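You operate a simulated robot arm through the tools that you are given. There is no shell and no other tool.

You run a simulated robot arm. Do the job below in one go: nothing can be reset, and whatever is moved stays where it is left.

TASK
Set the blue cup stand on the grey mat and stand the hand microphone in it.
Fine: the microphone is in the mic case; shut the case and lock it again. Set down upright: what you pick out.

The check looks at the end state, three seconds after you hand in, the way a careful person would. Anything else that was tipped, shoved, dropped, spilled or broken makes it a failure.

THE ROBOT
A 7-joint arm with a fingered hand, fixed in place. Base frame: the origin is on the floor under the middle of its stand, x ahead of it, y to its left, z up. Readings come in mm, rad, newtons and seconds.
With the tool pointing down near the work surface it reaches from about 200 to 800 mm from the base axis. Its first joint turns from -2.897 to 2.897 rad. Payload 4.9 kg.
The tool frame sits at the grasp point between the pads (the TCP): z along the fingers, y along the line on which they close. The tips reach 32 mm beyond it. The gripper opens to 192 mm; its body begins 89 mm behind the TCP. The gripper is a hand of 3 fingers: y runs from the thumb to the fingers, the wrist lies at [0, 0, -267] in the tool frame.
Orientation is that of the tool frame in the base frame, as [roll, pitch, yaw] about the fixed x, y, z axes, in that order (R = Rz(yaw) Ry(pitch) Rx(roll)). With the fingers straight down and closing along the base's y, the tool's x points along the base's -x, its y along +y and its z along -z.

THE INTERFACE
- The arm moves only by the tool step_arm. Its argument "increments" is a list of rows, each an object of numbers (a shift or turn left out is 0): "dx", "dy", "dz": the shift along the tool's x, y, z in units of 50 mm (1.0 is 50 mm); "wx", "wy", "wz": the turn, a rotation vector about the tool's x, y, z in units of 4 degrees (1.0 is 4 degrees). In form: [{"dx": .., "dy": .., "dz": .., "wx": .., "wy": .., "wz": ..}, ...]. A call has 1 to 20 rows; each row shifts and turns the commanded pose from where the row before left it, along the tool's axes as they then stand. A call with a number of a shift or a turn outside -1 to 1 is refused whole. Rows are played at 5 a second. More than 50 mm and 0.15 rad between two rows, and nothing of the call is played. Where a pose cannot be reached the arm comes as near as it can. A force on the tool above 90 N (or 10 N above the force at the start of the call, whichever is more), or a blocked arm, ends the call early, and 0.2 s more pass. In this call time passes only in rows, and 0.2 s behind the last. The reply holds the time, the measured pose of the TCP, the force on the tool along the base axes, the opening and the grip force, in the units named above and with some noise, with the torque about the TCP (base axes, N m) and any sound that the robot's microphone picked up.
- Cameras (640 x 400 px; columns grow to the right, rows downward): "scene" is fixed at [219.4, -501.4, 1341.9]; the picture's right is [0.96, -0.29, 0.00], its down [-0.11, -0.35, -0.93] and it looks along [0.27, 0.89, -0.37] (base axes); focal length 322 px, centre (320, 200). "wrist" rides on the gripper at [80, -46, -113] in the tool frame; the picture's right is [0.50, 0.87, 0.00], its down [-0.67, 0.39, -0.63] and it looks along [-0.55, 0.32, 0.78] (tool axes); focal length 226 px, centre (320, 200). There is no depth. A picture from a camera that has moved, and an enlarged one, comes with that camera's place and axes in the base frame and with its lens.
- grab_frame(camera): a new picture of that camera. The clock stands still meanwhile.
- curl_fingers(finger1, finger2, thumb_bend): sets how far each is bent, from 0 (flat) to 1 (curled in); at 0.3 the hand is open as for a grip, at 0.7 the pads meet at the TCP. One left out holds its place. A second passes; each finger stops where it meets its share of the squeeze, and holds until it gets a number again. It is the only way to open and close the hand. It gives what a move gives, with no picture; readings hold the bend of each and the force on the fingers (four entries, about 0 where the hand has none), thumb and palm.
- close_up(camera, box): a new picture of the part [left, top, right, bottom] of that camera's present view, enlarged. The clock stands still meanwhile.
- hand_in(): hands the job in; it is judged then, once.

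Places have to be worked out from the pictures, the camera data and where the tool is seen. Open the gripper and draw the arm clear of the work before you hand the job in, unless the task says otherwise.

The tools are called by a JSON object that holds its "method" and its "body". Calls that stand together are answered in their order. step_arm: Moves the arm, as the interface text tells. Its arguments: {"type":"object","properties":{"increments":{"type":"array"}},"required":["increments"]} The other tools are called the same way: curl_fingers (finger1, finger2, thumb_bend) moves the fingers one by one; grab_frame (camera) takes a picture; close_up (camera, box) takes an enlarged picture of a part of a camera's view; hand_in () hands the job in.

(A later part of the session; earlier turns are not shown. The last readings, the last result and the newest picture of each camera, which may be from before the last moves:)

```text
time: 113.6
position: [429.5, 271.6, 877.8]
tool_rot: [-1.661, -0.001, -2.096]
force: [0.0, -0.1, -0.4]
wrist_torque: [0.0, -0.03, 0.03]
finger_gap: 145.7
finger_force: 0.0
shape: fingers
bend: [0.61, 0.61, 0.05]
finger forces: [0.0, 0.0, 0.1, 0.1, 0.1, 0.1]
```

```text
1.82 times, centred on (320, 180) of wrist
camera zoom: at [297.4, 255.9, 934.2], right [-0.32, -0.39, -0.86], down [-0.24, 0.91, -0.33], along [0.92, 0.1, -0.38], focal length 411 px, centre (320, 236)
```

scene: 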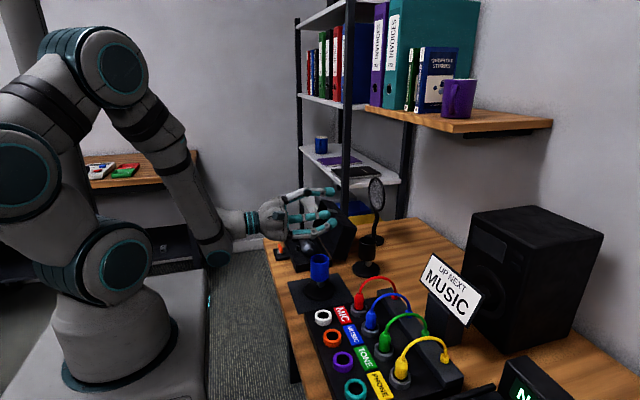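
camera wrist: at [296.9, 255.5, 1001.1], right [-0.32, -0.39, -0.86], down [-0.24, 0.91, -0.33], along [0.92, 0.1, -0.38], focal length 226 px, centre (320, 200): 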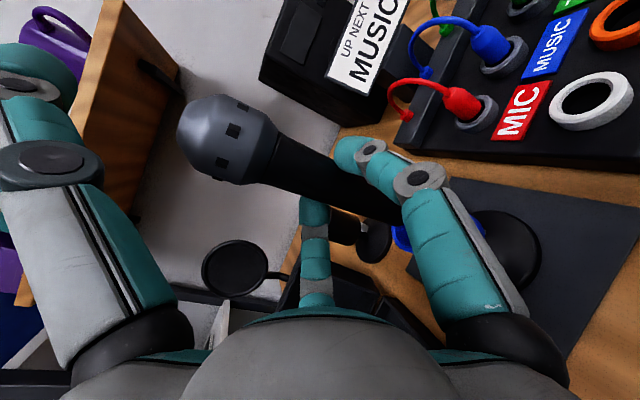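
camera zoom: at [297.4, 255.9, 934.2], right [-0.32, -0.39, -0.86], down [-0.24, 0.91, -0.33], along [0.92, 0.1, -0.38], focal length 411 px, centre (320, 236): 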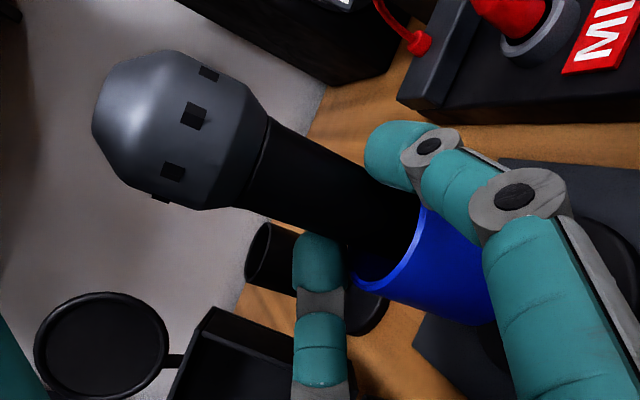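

The fingers show zero force and the mic stands upright in the cup. I raise 10 mm along the handle, open wider, and then back out horizontally.

{"method": "step_arm", "body": {"increments": [{"dy": -0.1, "dz": -0.009}, {"dy": -0.1, "dz": -0.009}]}}

{"method": "curl_fingers", "body": {"finger1": 0.56, "finger2": 0.56}}

{"method": "close_up", "body": {"camera": "scene", "box": [295, 200, 345, 290]}}

{"method": "close_up", "body": {"camera": "wrist", "box": [160, 70, 480, 290]}}

```text
time: 114.2
position: [429.2, 272.0, 887.7]
tool_rot: [-1.661, 0.0, -2.094]
force: [0.3, 0.1, 0.2]
wrist_torque: [-0.02, -0.01, 0.0]
finger_gap: 145.6
finger_force: 0.1
shape: fingers
bend: [0.61, 0.61, 0.05]
finger forces: [0.0, 0.0, 0.0, 0.0, 0.0, 0.1]
```

```text
time: 115.2
position: [429.5, 270.8, 888.9]
tool_rot: [-1.661, 0.0, -2.094]
force: [0.2, -0.3, 0.2]
wrist_torque: [-0.03, -0.02, 0.02]
finger_gap: 153.3
finger_force: 0.0
shape: fingers
bend: [0.56, 0.56, 0.05]
finger forces: [0.0, 0.1, 0.0, 0.0, 0.1, 0.1]
```

```text
4.44 times, centred on (320, 245) of scene
camera zoom: at [219.4, -501.4, 1341.9], right [0.96, -0.29, 0.0], down [-0.11, -0.35, -0.93], along [0.27, 0.89, -0.37], focal length 1429 px, centre (320, 0)
```

zoom: 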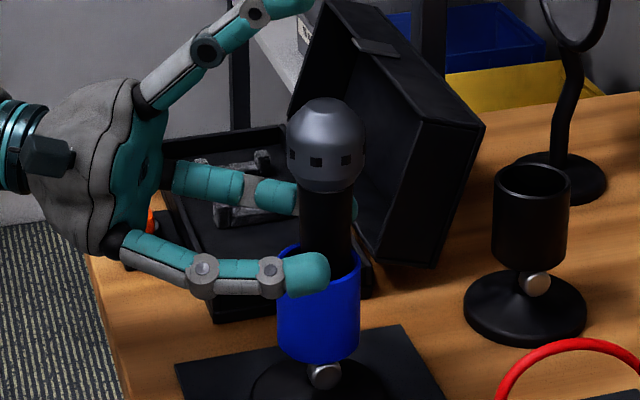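

```text
1.82 times, centred on (320, 180) of wrist
camera zoom: at [297.3, 255.7, 944.1], right [-0.32, -0.39, -0.86], down [-0.24, 0.91, -0.33], along [0.92, 0.1, -0.38], focal length 411 px, centre (320, 236)
```

zoom: 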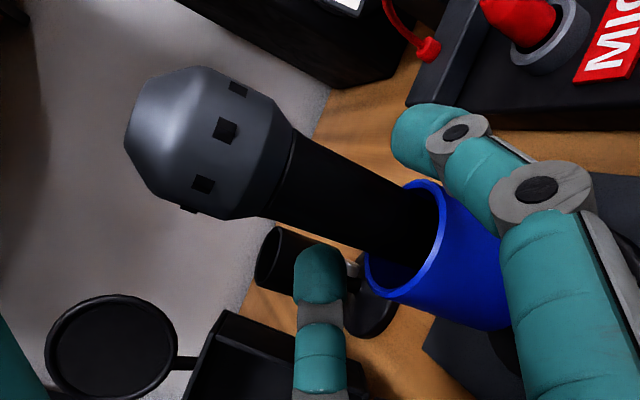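

The mic stands on its own in the cup and the fingers are clear of handle and rim. I back out along the hand's axis.

{"method": "step_arm", "body": {"increments": [{"dz": -0.2}, {"dz": -0.4}, {"dz": -0.6}, {"dz": -0.6}]}}

{"method": "close_up", "body": {"camera": "scene", "box": [280, 190, 360, 310]}}

{"method": "grab_frame", "body": {"camera": "wrist"}}

```text
time: 116.2
position: [350.8, 317.0, 896.4]
tool_rot: [-1.663, -0.001, -2.094]
force: [1.0, 0.0, 0.7]
wrist_torque: [-0.02, 0.05, 0.0]
finger_gap: 153.3
finger_force: 0.1
shape: fingers
bend: [0.56, 0.56, 0.05]
finger forces: [0.1, 0.1, 0.1, 0.0, 0.0, 0.0]
```

```text
3.33 times, centred on (320, 250) of scene
camera zoom: at [219.4, -501.4, 1341.9], right [0.96, -0.29, 0.0], down [-0.11, -0.35, -0.93], along [0.27, 0.89, -0.37], focal length 1072 px, centre (320, 33)
```

zoom: 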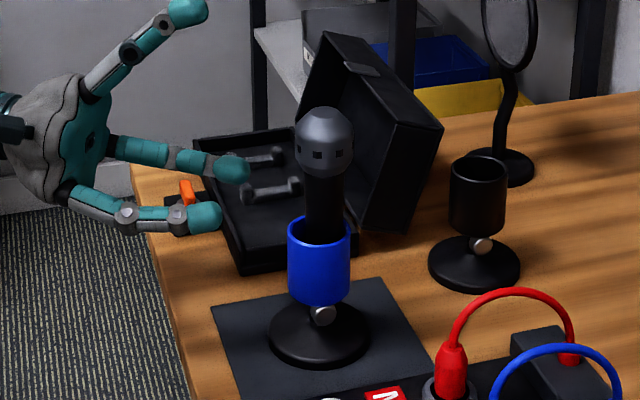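

```text
taken
camera wrist: at [219.0, 301.0, 952.2], right [-0.32, -0.39, -0.86], down [-0.24, 0.91, -0.33], along [0.92, 0.1, -0.38], focal length 226 px, centre (320, 200)
```

wrist: 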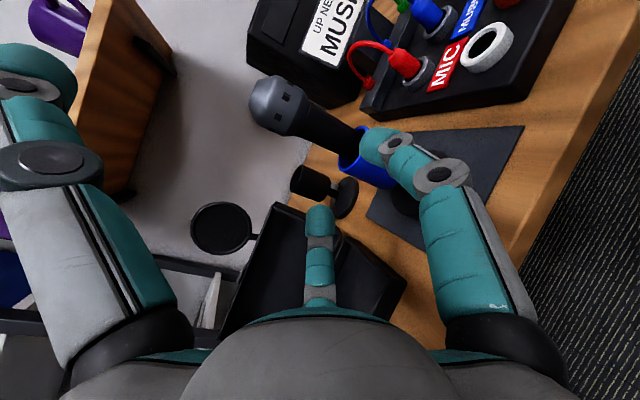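

The mic stands upright in the blue stand on the mat. Now for the case: I raise the hand, tuck the thumb, and pitch the hand back to pointing down with the thumb toward +x.

{"method": "curl_fingers", "body": {"finger1": 0.5, "finger2": 0.5, "thumb_bend": 0.5}}

{"method": "step_arm", "body": {"increments": [{"dz": -0.5}, {"dy": -0.8}, {"dy": -0.8}, {"dy": -0.8}, {"dy": -0.4}]}}

{"method": "step_arm", "body": {"increments": [{"wx": -1}, {"wx": -1}, {"wx": -1}, {"wx": -1}, {"wx": -1}, {"wx": -1}, {"wx": -1}, {"wx": -1}, {"wx": -1}, {"wx": -1}, {"wx": -1}, {"wx": -1}, {"wx": -1}, {"wx": -1}, {"wx": -1}, {"wx": -1}, {"wx": -1}, {"wx": -1}, {"wx": -1}, {"wx": -1}]}}

{"method": "step_arm", "body": {"increments": [{"wx": -1}, {"wx": -0.2}, {"wz": -1}, {"wz": -1}, {"wz": -1}, {"wz": -1}, {"wz": -1}, {"wz": -1}, {"wz": -1}, {"wz": -0.5}]}}

{"method": "grab_frame", "body": {"camera": "scene"}}

```text
time: 117.2
position: [351.0, 317.2, 896.5]
tool_rot: [-1.661, 0.0, -2.093]
force: [-0.5, 0.3, 0.9]
wrist_torque: [0.0, 0.0, -0.01]
finger_gap: 83.7
finger_force: 0.1
shape: fingers
bend: [0.5, 0.5, 0.5]
finger forces: [0.0, 0.0, 0.0, 0.0, 0.0, 0.0]
```

```text
time: 118.4
position: [341.0, 320.7, 1038.6]
tool_rot: [-1.661, -0.002, -2.093]
force: [0.1, -1.2, -0.3]
wrist_torque: [0.04, -0.01, 0.0]
finger_gap: 84.1
finger_force: 0.1
shape: fingers
bend: [0.5, 0.5, 0.5]
finger forces: [0.1, 0.1, 0.0, 0.1, 0.1, 0.0]
```

```text
time: 122.6
position: [341.1, 321.8, 1039.4]
tool_rot: [-3.057, 0.001, -2.095]
force: [-1.0, 0.4, 0.1]
wrist_torque: [0.0, 0.02, -0.01]
finger_gap: 83.8
finger_force: 0.1
shape: fingers
bend: [0.5, 0.5, 0.5]
finger forces: [0.1, 0.1, 0.1, 0.0, 0.0, 0.1]
```

```text
time: 124.8
position: [339.6, 321.4, 1038.0]
tool_rot: [3.141, 0.0, -1.57]
force: [0.4, 0.4, 0.3]
wrist_torque: [-0.02, 0.01, -0.03]
finger_gap: 83.7
finger_force: 0.0
shape: fingers
bend: [0.5, 0.5, 0.5]
finger forces: [0.1, 0.0, 0.0, 0.0, 0.1, 0.0]
```

```text
taken
```

scene: 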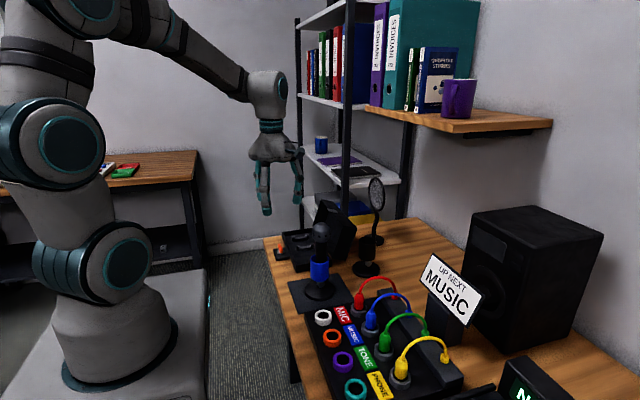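

The hand is back to vertical with the thumb toward +x, and mic and stand look fine. I take a close look at the open lid to plan the hook.

{"method": "close_up", "body": {"camera": "scene", "box": [270, 190, 390, 280]}}

{"method": "close_up", "body": {"camera": "wrist", "box": [0, 0, 320, 200]}}

```text
4.44 times, centred on (330, 235) of scene
camera zoom: at [219.4, -501.4, 1341.9], right [0.96, -0.29, 0.0], down [-0.11, -0.35, -0.93], along [0.27, 0.89, -0.37], focal length 1429 px, centre (276, 44)
```

zoom: 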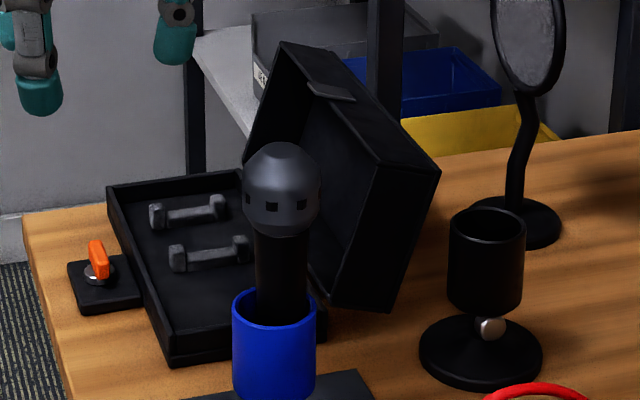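

```text
2.00 times, centred on (160, 100) of wrist
camera zoom: at [388.6, 241.8, 1150.9], right [-0.87, -0.5, 0.0], down [-0.39, 0.67, 0.63], along [-0.32, 0.55, -0.78], focal length 452 px, centre (640, 400)
```

zoom: 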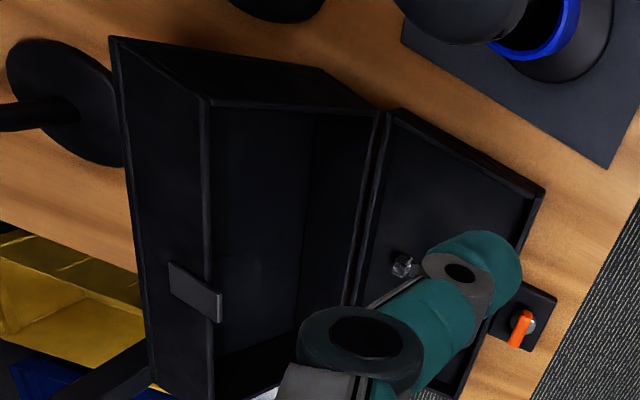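

The lid angle is confirmed at about 107.6°, with its top-front corner at (612, 860). I'll hook the thumb over the lid's top edge at y≈432 (beside the handle), so I set the fingers and move over at height.

{"method": "curl_fingers", "body": {"finger1": 0.25, "finger2": 0.25, "thumb_bend": 0.5}}

{"method": "step_arm", "body": {"increments": [{"dx": -0.378, "dy": -0.78}, {"dx": -0.378, "dy": -0.78}, {"dx": -0.378, "dy": -0.78}, {"dx": -0.378, "dy": -0.78}, {"dx": -0.378, "dy": -0.78}, {"dx": -0.378, "dy": -0.78}]}}

{"method": "step_arm", "body": {"increments": [{"dz": 0.8}, {"dz": 0.8}]}}

{"method": "grab_frame", "body": {"camera": "wrist"}}

{"method": "close_up", "body": {"camera": "scene", "box": [270, 150, 400, 280]}}

```text
time: 125.8
position: [340.6, 322.3, 1039.7]
tool_rot: [3.14, -0.001, -1.572]
force: [0.5, 0.3, 0.1]
wrist_torque: [0.02, 0.01, 0.0]
finger_gap: 135.5
finger_force: 0.0
shape: fingers
bend: [0.25, 0.25, 0.5]
finger forces: [0.0, 0.1, 0.1, 0.0, 0.0, 0.0]
```

```text
time: 127.2
position: [577.2, 435.4, 1038.6]
tool_rot: [-3.141, 0.001, -1.572]
force: [-0.1, 0.0, 0.8]
wrist_torque: [-0.02, 0.0, -0.03]
finger_gap: 136.1
finger_force: 0.0
shape: fingers
bend: [0.25, 0.25, 0.5]
finger forces: [0.0, 0.1, 0.0, 0.1, 0.0, 0.1]
```

```text
time: 127.8
position: [576.3, 435.5, 960.1]
tool_rot: [-3.14, 0.003, -1.571]
force: [0.5, -0.4, 1.1]
wrist_torque: [0.02, 0.0, 0.01]
finger_gap: 135.6
finger_force: 0.2
shape: fingers
bend: [0.25, 0.25, 0.5]
finger forces: [0.1, 0.0, 0.0, 0.0, 0.0, 0.0]
```

```text
taken
camera wrist: at [623.8, 355.2, 1072.5], right [-0.87, -0.5, 0.0], down [-0.39, 0.67, 0.63], along [-0.31, 0.55, -0.78], focal length 226 px, centre (320, 200)
```

wrist: 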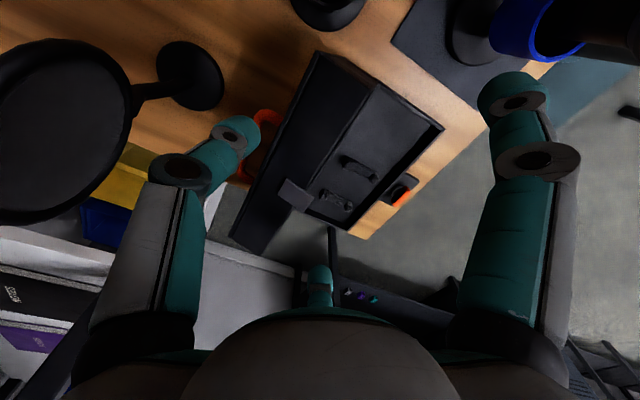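

```text
3.08 times, centred on (335, 215) of scene
camera zoom: at [219.4, -501.4, 1341.9], right [0.96, -0.29, 0.0], down [-0.11, -0.35, -0.93], along [0.27, 0.89, -0.37], focal length 989 px, centre (274, 154)
```

zoom: 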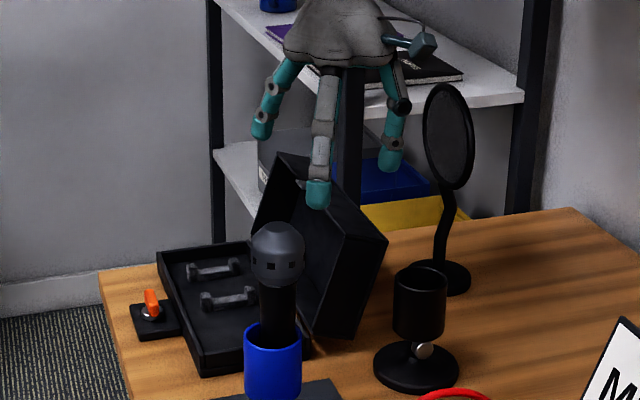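

The thumb is behind the lid's top edge with about 9 mm clearance. The handle's near leg is at y≈450, so I shift 8 mm toward -y and descend.

{"method": "step_arm", "body": {"increments": [{"dx": 0.16, "dz": 0.3}, {"dz": 0.5}, {"dz": 0.3}]}}

{"method": "grab_frame", "body": {"camera": "wrist"}}

{"method": "close_up", "body": {"camera": "scene", "box": [300, 170, 400, 270]}}

```text
time: 128.6
position: [575.6, 428.8, 905.1]
tool_rot: [3.141, 0.003, -1.571]
force: [1.4, 1.1, 0.6]
wrist_torque: [-0.05, 0.02, -0.01]
finger_gap: 135.9
finger_force: 0.0
shape: fingers
bend: [0.25, 0.25, 0.5]
finger forces: [0.1, 0.1, 0.1, 0.0, 0.0, 0.0]
```

```text
taken
camera wrist: at [623.1, 347.5, 1016.5], right [-0.87, -0.5, 0.0], down [-0.39, 0.67, 0.63], along [-0.32, 0.55, -0.78], focal length 226 px, centre (320, 200)
```

wrist: 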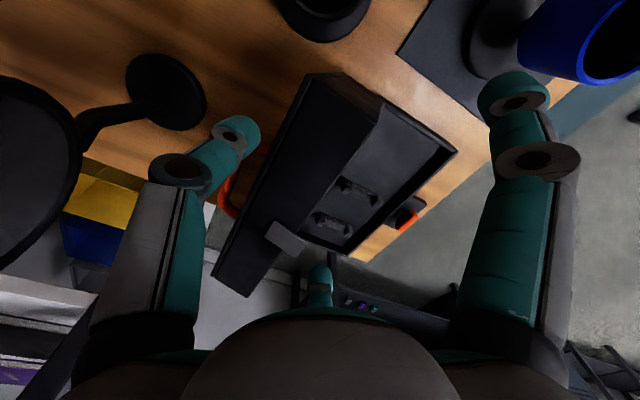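

```text
4.00 times, centred on (350, 220) of scene
camera zoom: at [219.4, -501.4, 1341.9], right [0.96, -0.29, 0.0], down [-0.11, -0.35, -0.93], along [0.27, 0.89, -0.37], focal length 1286 px, centre (200, 120)
```

zoom: 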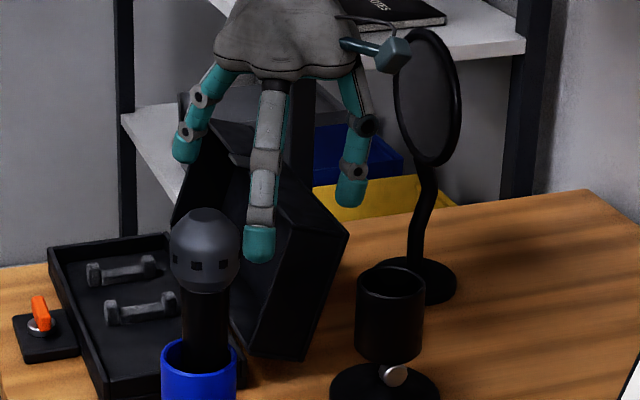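

The thumb is behind the lid edge with about 11 mm clearance. I descend 15 mm more and start pulling toward -x.

{"method": "step_arm", "body": {"increments": [{"dz": 0.3}]}}

{"method": "step_arm", "body": {"increments": [{"dy": 0.15}, {"dy": 0.15}]}}

{"method": "close_up", "body": {"camera": "scene", "box": [300, 170, 400, 270]}}

```text
time: 129.0
position: [575.2, 425.9, 888.3]
tool_rot: [-3.141, 0.0, -1.57]
force: [-0.6, 0.4, -0.1]
wrist_torque: [-0.02, 0.03, 0.0]
finger_gap: 135.9
finger_force: 0.0
shape: fingers
bend: [0.25, 0.25, 0.5]
finger forces: [0.0, 0.1, 0.1, 0.1, 0.0, 0.1]
```

```text
time: 129.6
position: [561.1, 428.7, 890.4]
tool_rot: [-3.14, -0.001, -1.57]
force: [2.8, 0.6, 0.9]
wrist_torque: [0.01, -0.15, 0.01]
finger_gap: 138.4
finger_force: 1.5
shape: fingers
bend: [0.25, 0.25, 0.49]
finger forces: [0.0, 0.0, 0.0, 0.1, 2.8, 0.0]
```

```text
4.00 times, centred on (350, 220) of scene
camera zoom: at [219.4, -501.4, 1341.9], right [0.96, -0.29, 0.0], down [-0.11, -0.35, -0.93], along [0.27, 0.89, -0.37], focal length 1286 px, centre (200, 120)
```

zoom: 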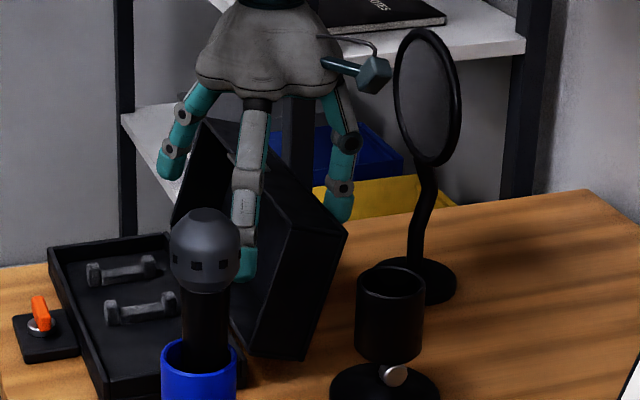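

The thumb has the lid edge at 2.8 N. I keep pulling toward -x in small steps.

{"method": "step_arm", "body": {"increments": [{"dy": 0.15}, {"dy": 0.15}, {"dy": 0.15}]}}

{"method": "close_up", "body": {"camera": "scene", "box": [280, 170, 380, 270]}}

```text
time: 130.4
position: [537.3, 428.2, 889.3]
tool_rot: [-3.141, 0.001, -1.57]
force: [5.6, 0.8, 3.8]
wrist_torque: [0.01, -0.28, 0.01]
finger_gap: 141.7
finger_force: 3.2
shape: fingers
bend: [0.25, 0.25, 0.47]
finger forces: [0.0, 0.1, 0.0, 0.1, 5.6, 0.1]
```

```text
4.00 times, centred on (330, 220) of scene
camera zoom: at [219.4, -501.4, 1341.9], right [0.96, -0.29, 0.0], down [-0.11, -0.35, -0.93], along [0.27, 0.89, -0.37], focal length 1286 px, centre (280, 120)
```

zoom: 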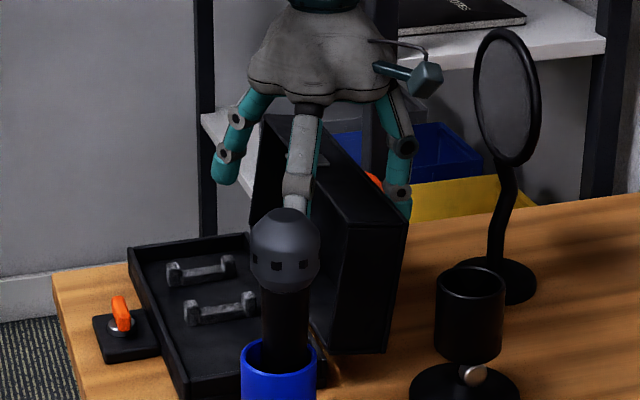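

The lid is near vertical now. I continue another 20–25 mm and check.

{"method": "step_arm", "body": {"increments": [{"dy": 0.15}, {"dy": 0.15}, {"dy": 0.12}]}}

{"method": "close_up", "body": {"camera": "scene", "box": [280, 170, 380, 270]}}

{"method": "grab_frame", "body": {"camera": "wrist"}}

```text
time: 131.2
position: [516.7, 427.1, 888.5]
tool_rot: [3.14, 0.0, -1.57]
force: [5.7, 0.3, 4.1]
wrist_torque: [0.0, -0.47, -0.02]
finger_gap: 142.3
finger_force: 3.3
shape: fingers
bend: [0.25, 0.25, 0.47]
finger forces: [0.0, 0.1, 0.1, 0.1, 6.0, 0.0]
```

```text
4.00 times, centred on (330, 220) of scene
camera zoom: at [219.4, -501.4, 1341.9], right [0.96, -0.29, 0.0], down [-0.11, -0.35, -0.93], along [0.27, 0.89, -0.37], focal length 1286 px, centre (280, 120)
```

zoom: 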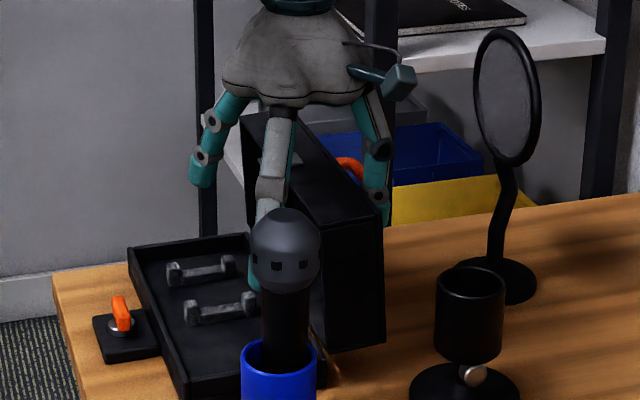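

```text
taken
camera wrist: at [563.5, 347.0, 1001.0], right [-0.87, -0.5, 0.0], down [-0.39, 0.67, 0.63], along [-0.32, 0.55, -0.78], focal length 226 px, centre (320, 200)
```

wrist: 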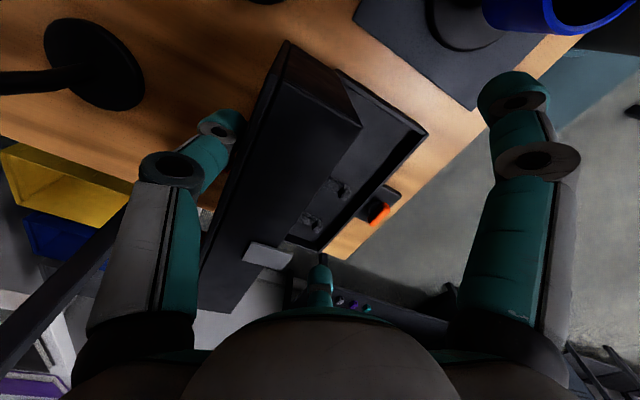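

The lid is at about 85°. I pull another 15 mm to bring it to about 75°, where the handle grip worked before.

{"method": "step_arm", "body": {"increments": [{"dy": 0.15}, {"dy": 0.15}]}}

{"method": "close_up", "body": {"camera": "scene", "box": [280, 170, 380, 270]}}

```text
time: 131.8
position: [500.4, 428.1, 888.7]
tool_rot: [3.141, 0.001, -1.571]
force: [4.2, 0.3, 3.6]
wrist_torque: [0.03, -0.37, 0.04]
finger_gap: 140.2
finger_force: 2.5
shape: fingers
bend: [0.25, 0.25, 0.48]
finger forces: [0.1, 0.0, 0.0, 0.1, 4.8, 0.0]
```

```text
4.00 times, centred on (330, 220) of scene
camera zoom: at [219.4, -501.4, 1341.9], right [0.96, -0.29, 0.0], down [-0.11, -0.35, -0.93], along [0.27, 0.89, -0.37], focal length 1286 px, centre (280, 120)
```

zoom: 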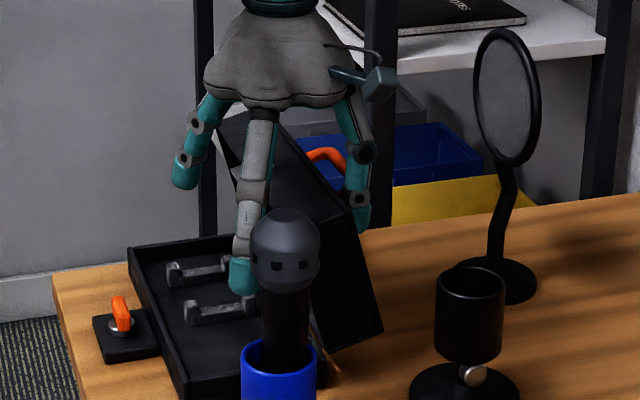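

The lid is at about 74°. I ease off 5 mm to see if it holds by itself, then rise.

{"method": "step_arm", "body": {"increments": [{"dy": -0.1}]}}

{"method": "step_arm", "body": {"increments": [{"dy": -0.12}, {"dz": -0.4}, {"dz": -0.6}]}}

{"method": "close_up", "body": {"camera": "scene", "box": [280, 170, 380, 270]}}

```text
time: 132.2
position: [505.8, 427.2, 887.9]
tool_rot: [3.14, -0.003, -1.57]
force: [2.2, 1.1, 1.6]
wrist_torque: [0.01, -0.08, 0.04]
finger_gap: 137.5
finger_force: 0.6
shape: fingers
bend: [0.25, 0.25, 0.49]
finger forces: [0.0, 0.0, 0.0, 0.1, 1.6, 0.1]
```

```text
time: 133.0
position: [513.2, 426.7, 938.0]
tool_rot: [3.138, -0.002, -1.569]
force: [0.0, -0.3, -0.5]
wrist_torque: [-0.02, -0.04, -0.01]
finger_gap: 135.9
finger_force: 0.2
shape: fingers
bend: [0.25, 0.25, 0.5]
finger forces: [0.0, 0.0, 0.0, 0.0, 0.1, 0.0]
```

```text
4.00 times, centred on (330, 220) of scene
camera zoom: at [219.4, -501.4, 1341.9], right [0.96, -0.29, 0.0], down [-0.11, -0.35, -0.93], along [0.27, 0.89, -0.37], focal length 1286 px, centre (280, 120)
```

zoom: 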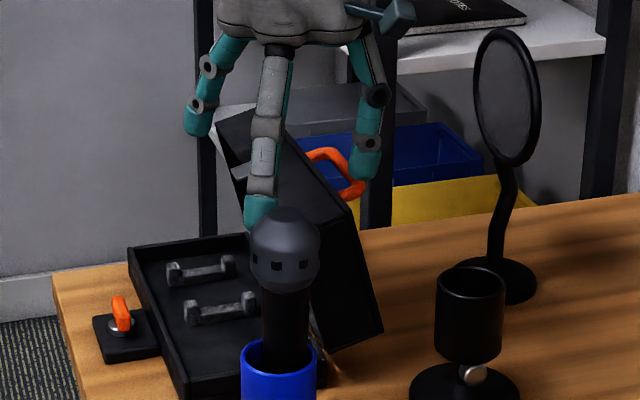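

The lid holds at about 74°. I rise, re-form the handle grip shape used before (fingers 0.62, thumb 0.5), and move above the handle gap.

{"method": "step_arm", "body": {"increments": [{"dz": -0.9}, {"dx": -0.55, "dy": -0.33}, {"dx": -0.5, "dy": -0.33}, {"dx": -0.5, "dy": -0.33}]}}

{"method": "curl_fingers", "body": {"finger1": 0.62, "finger2": 0.62, "thumb_bend": 0.5}}

{"method": "grab_frame", "body": {"camera": "wrist"}}

{"method": "close_up", "body": {"camera": "wrist", "box": [200, 50, 440, 230]}}

{"method": "close_up", "body": {"camera": "scene", "box": [290, 150, 390, 260]}}

```text
time: 134.0
position: [562.3, 505.4, 985.5]
tool_rot: [-3.141, -0.001, -1.572]
force: [0.3, 0.3, 1.2]
wrist_torque: [0.01, 0.01, 0.02]
finger_gap: 135.9
finger_force: 0.0
shape: fingers
bend: [0.25, 0.25, 0.5]
finger forces: [0.0, 0.0, 0.0, 0.0, 0.0, 0.0]
```

```text
time: 135.0
position: [562.8, 505.1, 983.6]
tool_rot: [-3.14, 0.001, -1.569]
force: [-0.1, -0.3, -0.3]
wrist_torque: [-0.02, 0.01, -0.01]
finger_gap: 61.1
finger_force: 0.0
shape: fingers
bend: [0.62, 0.62, 0.5]
finger forces: [0.0, 0.1, 0.1, 0.1, 0.0, 0.0]
```

```text
taken
camera wrist: at [610.1, 425.1, 1096.5], right [-0.87, -0.5, 0.0], down [-0.39, 0.67, 0.63], along [-0.32, 0.55, -0.78], focal length 226 px, centre (320, 200)
```

wrist: 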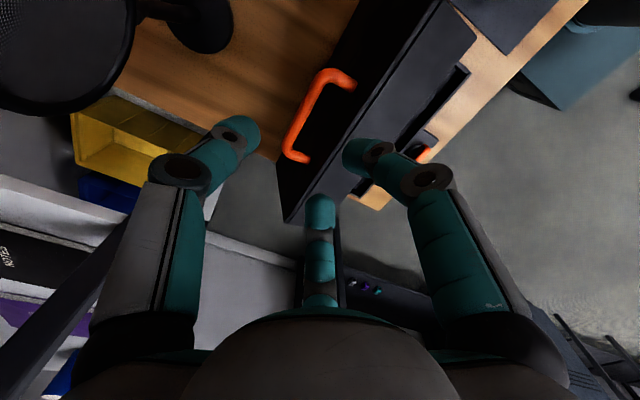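

```text
2.22 times, centred on (320, 140) of wrist
camera zoom: at [610.1, 425.1, 1096.5], right [-0.87, -0.5, 0.0], down [-0.39, 0.67, 0.63], along [-0.32, 0.55, -0.78], focal length 502 px, centre (320, 333)
```

zoom: 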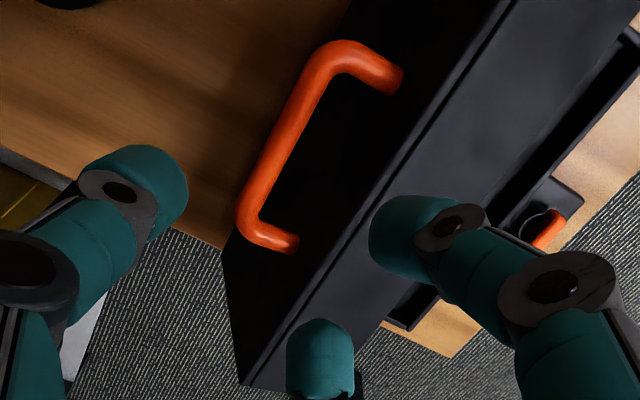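

```text
3.64 times, centred on (340, 205) of scene
camera zoom: at [219.4, -501.4, 1341.9], right [0.96, -0.29, 0.0], down [-0.11, -0.35, -0.93], along [0.27, 0.89, -0.37], focal length 1169 px, centre (247, 182)
```

zoom: 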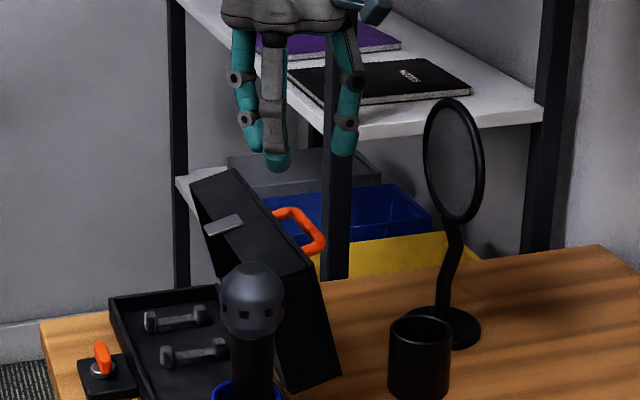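

The bar is at about (585.5, 503, 868). I position at x≈584.5 so the fingers drop between bar and lid face, then check before inserting.

{"method": "step_arm", "body": {"increments": [{"dy": -0.43}, {"dz": 0.4}, {"dz": 0.4}]}}

{"method": "close_up", "body": {"camera": "wrist", "box": [200, 70, 440, 250]}}

{"method": "close_up", "body": {"camera": "scene", "box": [300, 170, 380, 250]}}

```text
time: 135.8
position: [583.2, 505.2, 944.8]
tool_rot: [3.141, -0.001, -1.569]
force: [0.5, 0.1, 0.6]
wrist_torque: [0.01, 0.01, 0.01]
finger_gap: 61.0
finger_force: 0.1
shape: fingers
bend: [0.62, 0.62, 0.5]
finger forces: [0.0, 0.1, 0.0, 0.2, 0.0, 0.0]
```

```text
2.22 times, centred on (320, 160) of wrist
camera zoom: at [631.6, 424.7, 1056.7], right [-0.87, -0.5, 0.0], down [-0.39, 0.67, 0.63], along [-0.32, 0.55, -0.78], focal length 502 px, centre (320, 289)
```

zoom: 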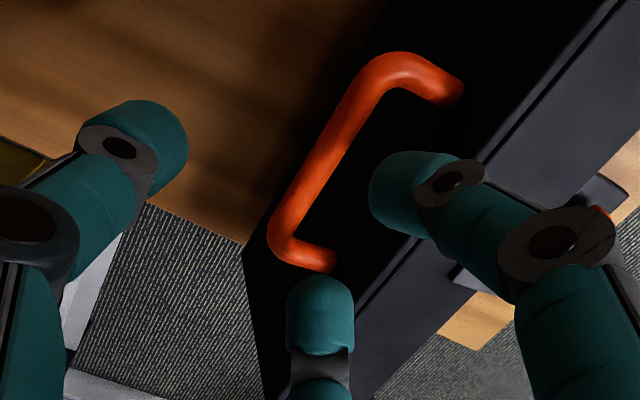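

```text
5.00 times, centred on (340, 210) of scene
camera zoom: at [219.4, -501.4, 1341.9], right [0.96, -0.29, 0.0], down [-0.11, -0.35, -0.93], along [0.27, 0.89, -0.37], focal length 1607 px, centre (220, 150)
```

zoom: 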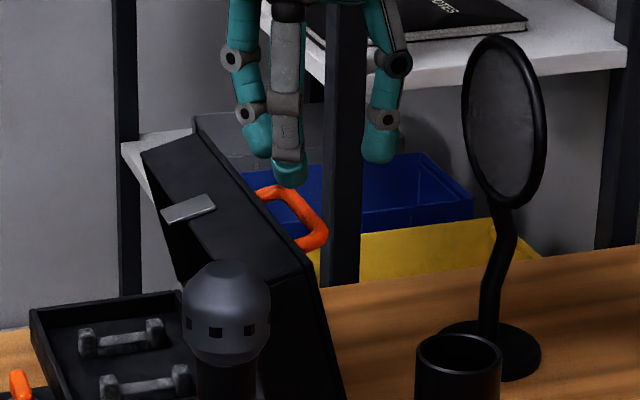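

Geometry says the fingers are centred in the handle gap within about 1 mm. I descend slowly with force checks.

{"method": "step_arm", "body": {"increments": [{"dz": 0.3}, {"dz": 0.2}]}}

{"method": "step_arm", "body": {"increments": [{"dz": 0.15}, {"dz": 0.15}]}}

{"method": "close_up", "body": {"camera": "wrist", "box": [200, 70, 440, 250]}}

{"method": "close_up", "body": {"camera": "scene", "box": [300, 170, 380, 250]}}

```text
time: 136.4
position: [583.5, 505.3, 919.1]
tool_rot: [3.141, 0.0, -1.57]
force: [-0.7, -0.6, -0.2]
wrist_torque: [-0.01, 0.02, -0.01]
finger_gap: 61.1
finger_force: 0.1
shape: fingers
bend: [0.62, 0.62, 0.5]
finger forces: [0.0, 0.0, 0.0, 0.0, 0.1, 0.0]
```

```text
time: 137.0
position: [584.0, 503.9, 903.8]
tool_rot: [3.141, 0.0, -1.571]
force: [-0.7, -0.8, -0.4]
wrist_torque: [-0.02, -0.01, 0.01]
finger_gap: 60.9
finger_force: 0.1
shape: fingers
bend: [0.62, 0.62, 0.5]
finger forces: [0.0, 0.4, 0.1, 0.0, 0.0, 0.1]
```

```text
2.22 times, centred on (320, 160) of wrist
camera zoom: at [631.5, 424.4, 1015.6], right [-0.87, -0.5, 0.0], down [-0.39, 0.67, 0.63], along [-0.32, 0.55, -0.78], focal length 502 px, centre (320, 289)
```

zoom: 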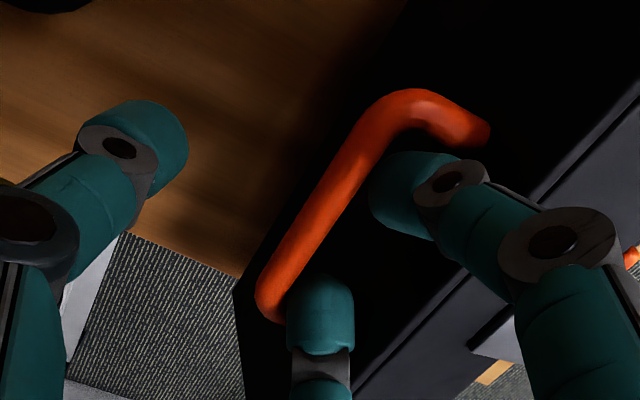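

```text
5.00 times, centred on (340, 210) of scene
camera zoom: at [219.4, -501.4, 1341.9], right [0.96, -0.29, 0.0], down [-0.11, -0.35, -0.93], along [0.27, 0.89, -0.37], focal length 1607 px, centre (220, 150)
```

zoom: 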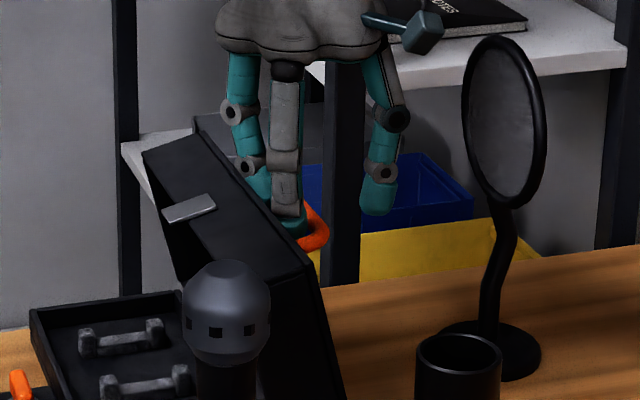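

The fingers are in the gap behind the bar with hardly any force. I go 7 mm lower and then close the thumb onto the bar.

{"method": "step_arm", "body": {"increments": [{"dz": 0.07}, {"dz": 0.07}]}}

{"method": "curl_fingers", "body": {"thumb_bend": 0.66}}

{"method": "close_up", "body": {"camera": "wrist", "box": [200, 70, 440, 250]}}

```text
time: 137.6
position: [582.9, 503.8, 897.1]
tool_rot: [-3.141, 0.0, -1.571]
force: [0.1, -0.8, 0.3]
wrist_torque: [0.0, 0.04, 0.04]
finger_gap: 60.8
finger_force: 0.7
shape: fingers
bend: [0.62, 0.63, 0.5]
finger forces: [0.1, 1.3, 0.0, 0.1, 0.0, 0.0]
```

```text
time: 138.6
position: [583.7, 504.1, 897.1]
tool_rot: [3.141, 0.001, -1.571]
force: [0.7, -0.5, 1.1]
wrist_torque: [-0.03, 0.02, 0.04]
finger_gap: 26.1
finger_force: 1.1
shape: fingers
bend: [0.62, 0.63, 0.66]
finger forces: [0.5, 1.2, 0.1, 0.0, 0.3, 0.1]
```

```text
2.22 times, centred on (320, 160) of wrist
camera zoom: at [631.3, 424.3, 1009.1], right [-0.87, -0.5, 0.0], down [-0.39, 0.67, 0.63], along [-0.32, 0.55, -0.78], focal length 502 px, centre (320, 289)
```

zoom: 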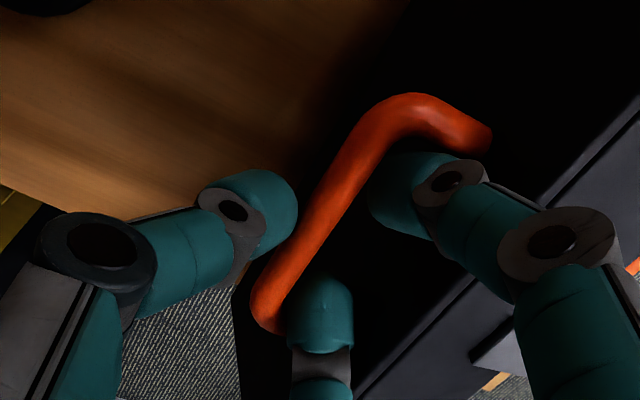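

The thumb just touches the bar. I close the grip to the same firmness as when opening.

{"method": "curl_fingers", "body": {"finger1": 0.66, "finger2": 0.66, "thumb_bend": 0.76}}

{"method": "close_up", "body": {"camera": "scene", "box": [290, 170, 390, 270]}}

```text
time: 139.6
position: [584.6, 505.3, 895.8]
tool_rot: [3.141, 0.001, -1.57]
force: [0.9, 0.3, -0.7]
wrist_torque: [0.02, 0.01, 0.0]
finger_gap: 17.1
finger_force: 9.0
shape: fingers
bend: [0.64, 0.64, 0.69]
finger forces: [4.3, 4.2, 0.0, 0.0, 10.1, 0.0]
```

```text
4.00 times, centred on (340, 220) of scene
camera zoom: at [219.4, -501.4, 1341.9], right [0.96, -0.29, 0.0], down [-0.11, -0.35, -0.93], along [0.27, 0.89, -0.37], focal length 1286 px, centre (240, 120)
```

zoom: 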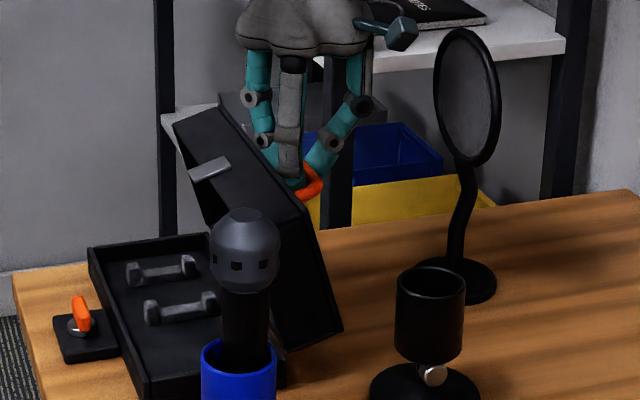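

The grip is secure (10 N thumb, 4 N each finger). I now run the opening arc in reverse, first from about 77° to about 60°.

{"method": "step_arm", "body": {"increments": [{"dy": 0.2, "dz": -0.08}, {"dy": 0.2, "dz": -0.065}, {"dy": 0.2, "dz": -0.05}]}}

{"method": "close_up", "body": {"camera": "scene", "box": [280, 170, 380, 270]}}

```text
time: 140.4
position: [553.4, 505.0, 906.0]
tool_rot: [-3.141, 0.0, -1.572]
force: [1.5, -3.3, 2.9]
wrist_torque: [-0.06, -0.04, 0.01]
finger_gap: 17.2
finger_force: 10.9
shape: fingers
bend: [0.64, 0.64, 0.72]
finger forces: [5.3, 5.2, 0.0, 0.0, 12.5, 0.0]
```

```text
4.00 times, centred on (330, 220) of scene
camera zoom: at [219.4, -501.4, 1341.9], right [0.96, -0.29, 0.0], down [-0.11, -0.35, -0.93], along [0.27, 0.89, -0.37], focal length 1286 px, centre (280, 120)
```

zoom: 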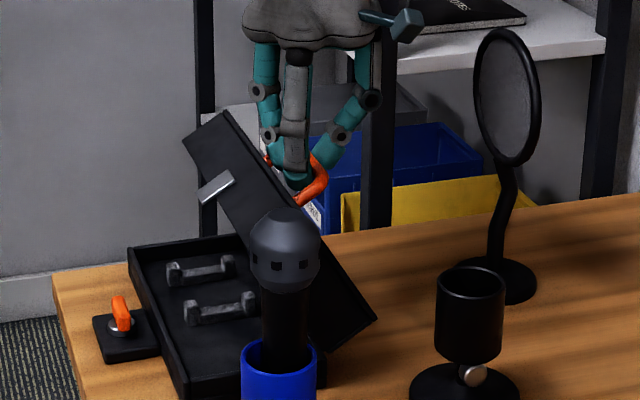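

The lid follows and is at about 60°. I continue the reverse arc.

{"method": "step_arm", "body": {"increments": [{"dy": 0.21, "dz": -0.025}, {"dy": 0.21, "dz": -0.01}, {"dy": 0.21, "dz": 0.005}]}}

{"method": "step_arm", "body": {"increments": [{"dy": 0.21, "dz": 0.025}, {"dy": 0.21, "dz": 0.045}, {"dy": 0.21, "dz": 0.06}]}}

{"method": "close_up", "body": {"camera": "scene", "box": [270, 170, 370, 270]}}

{"method": "grab_frame", "body": {"camera": "wrist"}}

```text
time: 141.2
position: [522.3, 504.4, 906.1]
tool_rot: [3.141, -0.001, -1.57]
force: [0.2, -1.8, 3.8]
wrist_torque: [-0.07, -0.03, -0.02]
finger_gap: 17.3
finger_force: 13.7
shape: fingers
bend: [0.64, 0.64, 0.74]
finger forces: [6.8, 6.7, 0.1, 0.1, 13.9, 0.0]
```

```text
time: 142.0
position: [489.4, 504.9, 900.5]
tool_rot: [-3.141, 0.0, -1.571]
force: [2.4, 0.4, -5.0]
wrist_torque: [0.06, -0.21, 0.0]
finger_gap: 17.4
finger_force: 15.1
shape: fingers
bend: [0.64, 0.64, 0.74]
finger forces: [7.5, 7.2, 0.0, 0.1, 15.5, 0.0]
```

```text
4.00 times, centred on (320, 220) of scene
camera zoom: at [219.4, -501.4, 1341.9], right [0.96, -0.29, 0.0], down [-0.11, -0.35, -0.93], along [0.27, 0.89, -0.37], focal length 1286 px, centre (320, 120)
```

zoom: 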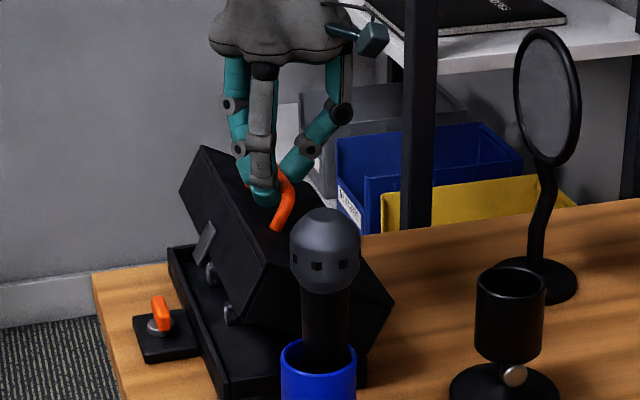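

```text
taken
camera wrist: at [537.7, 424.4, 1012.8], right [-0.87, -0.5, 0.0], down [-0.39, 0.67, 0.63], along [-0.32, 0.55, -0.78], focal length 226 px, centre (320, 200)
```

wrist: 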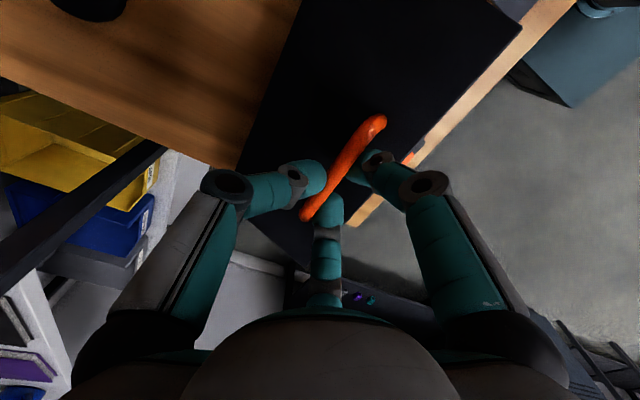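

The lid is at about 30° and supported. I lower it the rest of the way in steps.

{"method": "step_arm", "body": {"increments": [{"dy": 0.195, "dz": 0.08}, {"dy": 0.19, "dz": 0.1}, {"dy": 0.18, "dz": 0.118}, {"dy": 0.17, "dz": 0.125}]}}

{"method": "close_up", "body": {"camera": "scene", "box": [260, 180, 350, 280]}}

```text
time: 143.0
position: [453.5, 504.3, 879.7]
tool_rot: [3.14, 0.002, -1.571]
force: [3.0, -1.4, -1.2]
wrist_torque: [-0.03, -0.19, 0.0]
finger_gap: 17.6
finger_force: 17.4
shape: fingers
bend: [0.63, 0.64, 0.75]
finger forces: [8.1, 8.1, 0.0, 0.0, 19.0, 0.0]
```

```text
4.00 times, centred on (305, 230) of scene
camera zoom: at [219.4, -501.4, 1341.9], right [0.96, -0.29, 0.0], down [-0.11, -0.35, -0.93], along [0.27, 0.89, -0.37], focal length 1286 px, centre (380, 80)
```

zoom: 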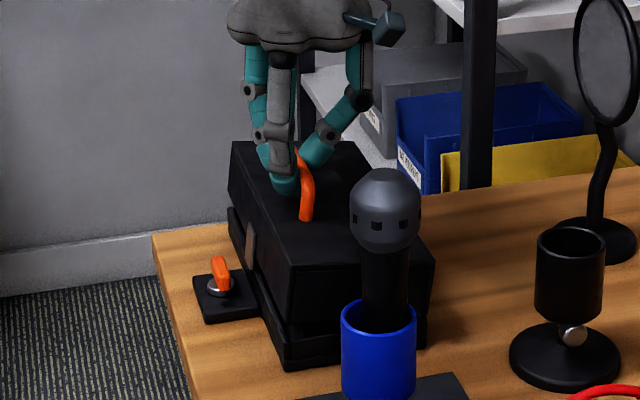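

The lid is nearly closed, about 9°. I lower the last part gently.

{"method": "step_arm", "body": {"increments": [{"dy": 0.12, "dz": 0.1}, {"dy": 0.1, "dz": 0.1}]}}

{"method": "step_arm", "body": {"increments": [{"dy": 0.06, "dz": 0.08}]}}

{"method": "close_up", "body": {"camera": "scene", "box": [260, 180, 350, 280]}}

```text
time: 143.6
position: [442.3, 505.5, 870.6]
tool_rot: [3.141, -0.001, -1.571]
force: [2.6, -2.2, -2.4]
wrist_torque: [-0.04, -0.21, -0.02]
finger_gap: 17.7
finger_force: 18.1
shape: fingers
bend: [0.63, 0.64, 0.75]
finger forces: [8.1, 8.2, 0.0, 0.0, 18.9, 0.0]
```

```text
time: 144.0
position: [441.8, 504.3, 868.9]
tool_rot: [-3.138, 0.0, -1.57]
force: [10.6, -4.9, 8.9]
wrist_torque: [-0.16, -0.29, 0.04]
finger_gap: 17.9
finger_force: 20.0
shape: fingers
bend: [0.63, 0.64, 0.75]
finger forces: [6.4, 6.5, 0.0, 0.0, 26.8, 0.0]
```

```text
4.00 times, centred on (305, 230) of scene
camera zoom: at [219.4, -501.4, 1341.9], right [0.96, -0.29, 0.0], down [-0.11, -0.35, -0.93], along [0.27, 0.89, -0.37], focal length 1286 px, centre (380, 80)
```

zoom: 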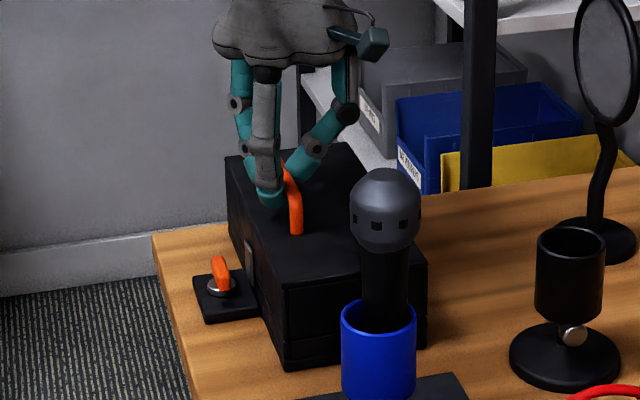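

The lid is down; it now pushes back with about 9 N. I open the grip.

{"method": "curl_fingers", "body": {"finger1": 0.55, "finger2": 0.55, "thumb_bend": 0.5}}

{"method": "close_up", "body": {"camera": "scene", "box": [260, 190, 340, 280]}}

{"method": "grab_frame", "body": {"camera": "wrist"}}

```text
time: 145.0
position: [440.8, 504.2, 866.4]
tool_rot: [3.141, 0.001, -1.571]
force: [0.8, 0.3, -0.3]
wrist_torque: [0.0, -0.03, 0.0]
finger_gap: 73.1
finger_force: 0.0
shape: fingers
bend: [0.55, 0.55, 0.5]
finger forces: [0.1, 0.1, 0.0, 0.0, 0.1, 0.0]
```

```text
4.44 times, centred on (300, 235) of scene
camera zoom: at [219.4, -501.4, 1341.9], right [0.96, -0.29, 0.0], down [-0.11, -0.35, -0.93], along [0.27, 0.89, -0.37], focal length 1429 px, centre (409, 44)
```

zoom: 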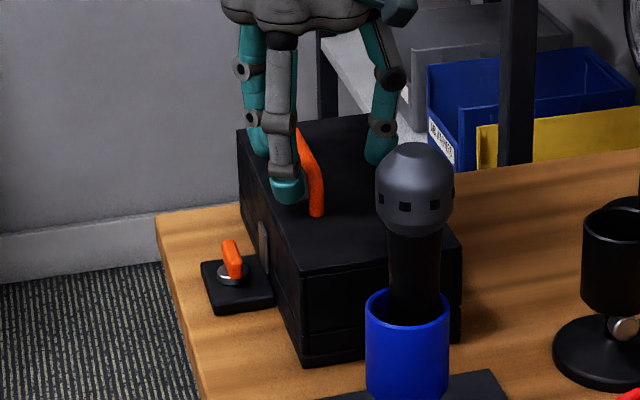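

```text
taken
camera wrist: at [487.3, 424.7, 978.4], right [-0.87, -0.5, 0.0], down [-0.39, 0.67, 0.63], along [-0.32, 0.55, -0.78], focal length 226 px, centre (320, 200)
```

wrist: 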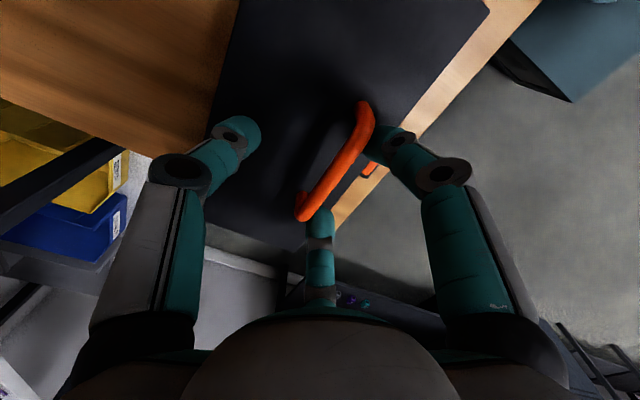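

The lid is shut and the hand is off the handle. I rise clear and look at the closed case and lever.

{"method": "step_arm", "body": {"increments": [{"dz": -0.4}, {"dz": -0.8}, {"dz": -0.8}, {"dy": 0.8}, {"dy": 0.8}, {"dy": 0.8}]}}

{"method": "close_up", "body": {"camera": "scene", "box": [260, 205, 340, 285]}}

{"method": "grab_frame", "body": {"camera": "wrist"}}

{"method": "close_up", "body": {"camera": "wrist", "box": [220, 0, 360, 120]}}

```text
time: 146.4
position: [319.2, 504.6, 966.4]
tool_rot: [-3.141, 0.001, -1.57]
force: [0.3, -0.3, -0.2]
wrist_torque: [0.0, 0.01, 0.0]
finger_gap: 73.5
finger_force: 0.1
shape: fingers
bend: [0.55, 0.55, 0.5]
finger forces: [0.0, 0.0, 0.0, 0.0, 0.0, 0.0]
```

```text
5.00 times, centred on (300, 245) of scene
camera zoom: at [219.4, -501.4, 1341.9], right [0.96, -0.29, 0.0], down [-0.11, -0.35, -0.93], along [0.27, 0.89, -0.37], focal length 1607 px, centre (420, -25)
```

zoom: 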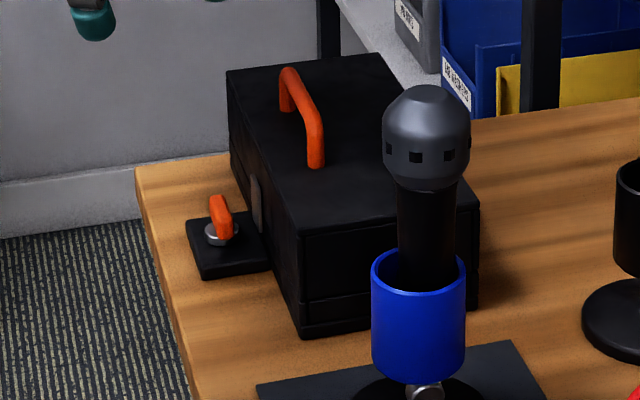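

```text
taken
camera wrist: at [367.0, 424.6, 1078.5], right [-0.87, -0.5, 0.0], down [-0.39, 0.67, 0.63], along [-0.32, 0.55, -0.78], focal length 226 px, centre (320, 200)
```

wrist: 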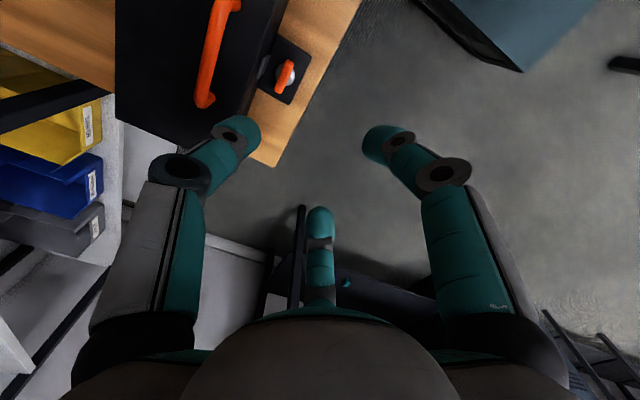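

```text
3.33 times, centred on (290, 60) of wrist
camera zoom: at [367.0, 424.6, 1078.5], right [-0.87, -0.5, 0.0], down [-0.39, 0.67, 0.63], along [-0.32, 0.55, -0.78], focal length 754 px, centre (420, 667)
```

zoom: 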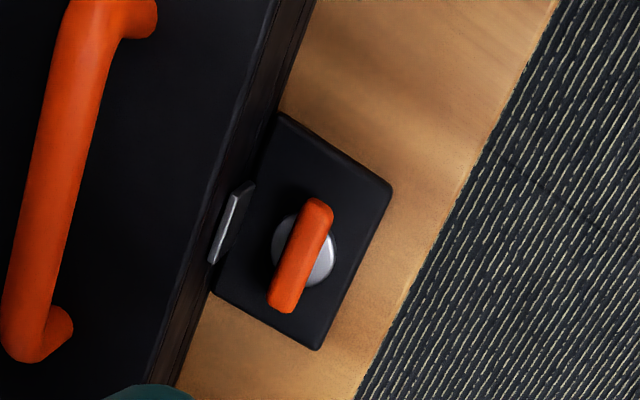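

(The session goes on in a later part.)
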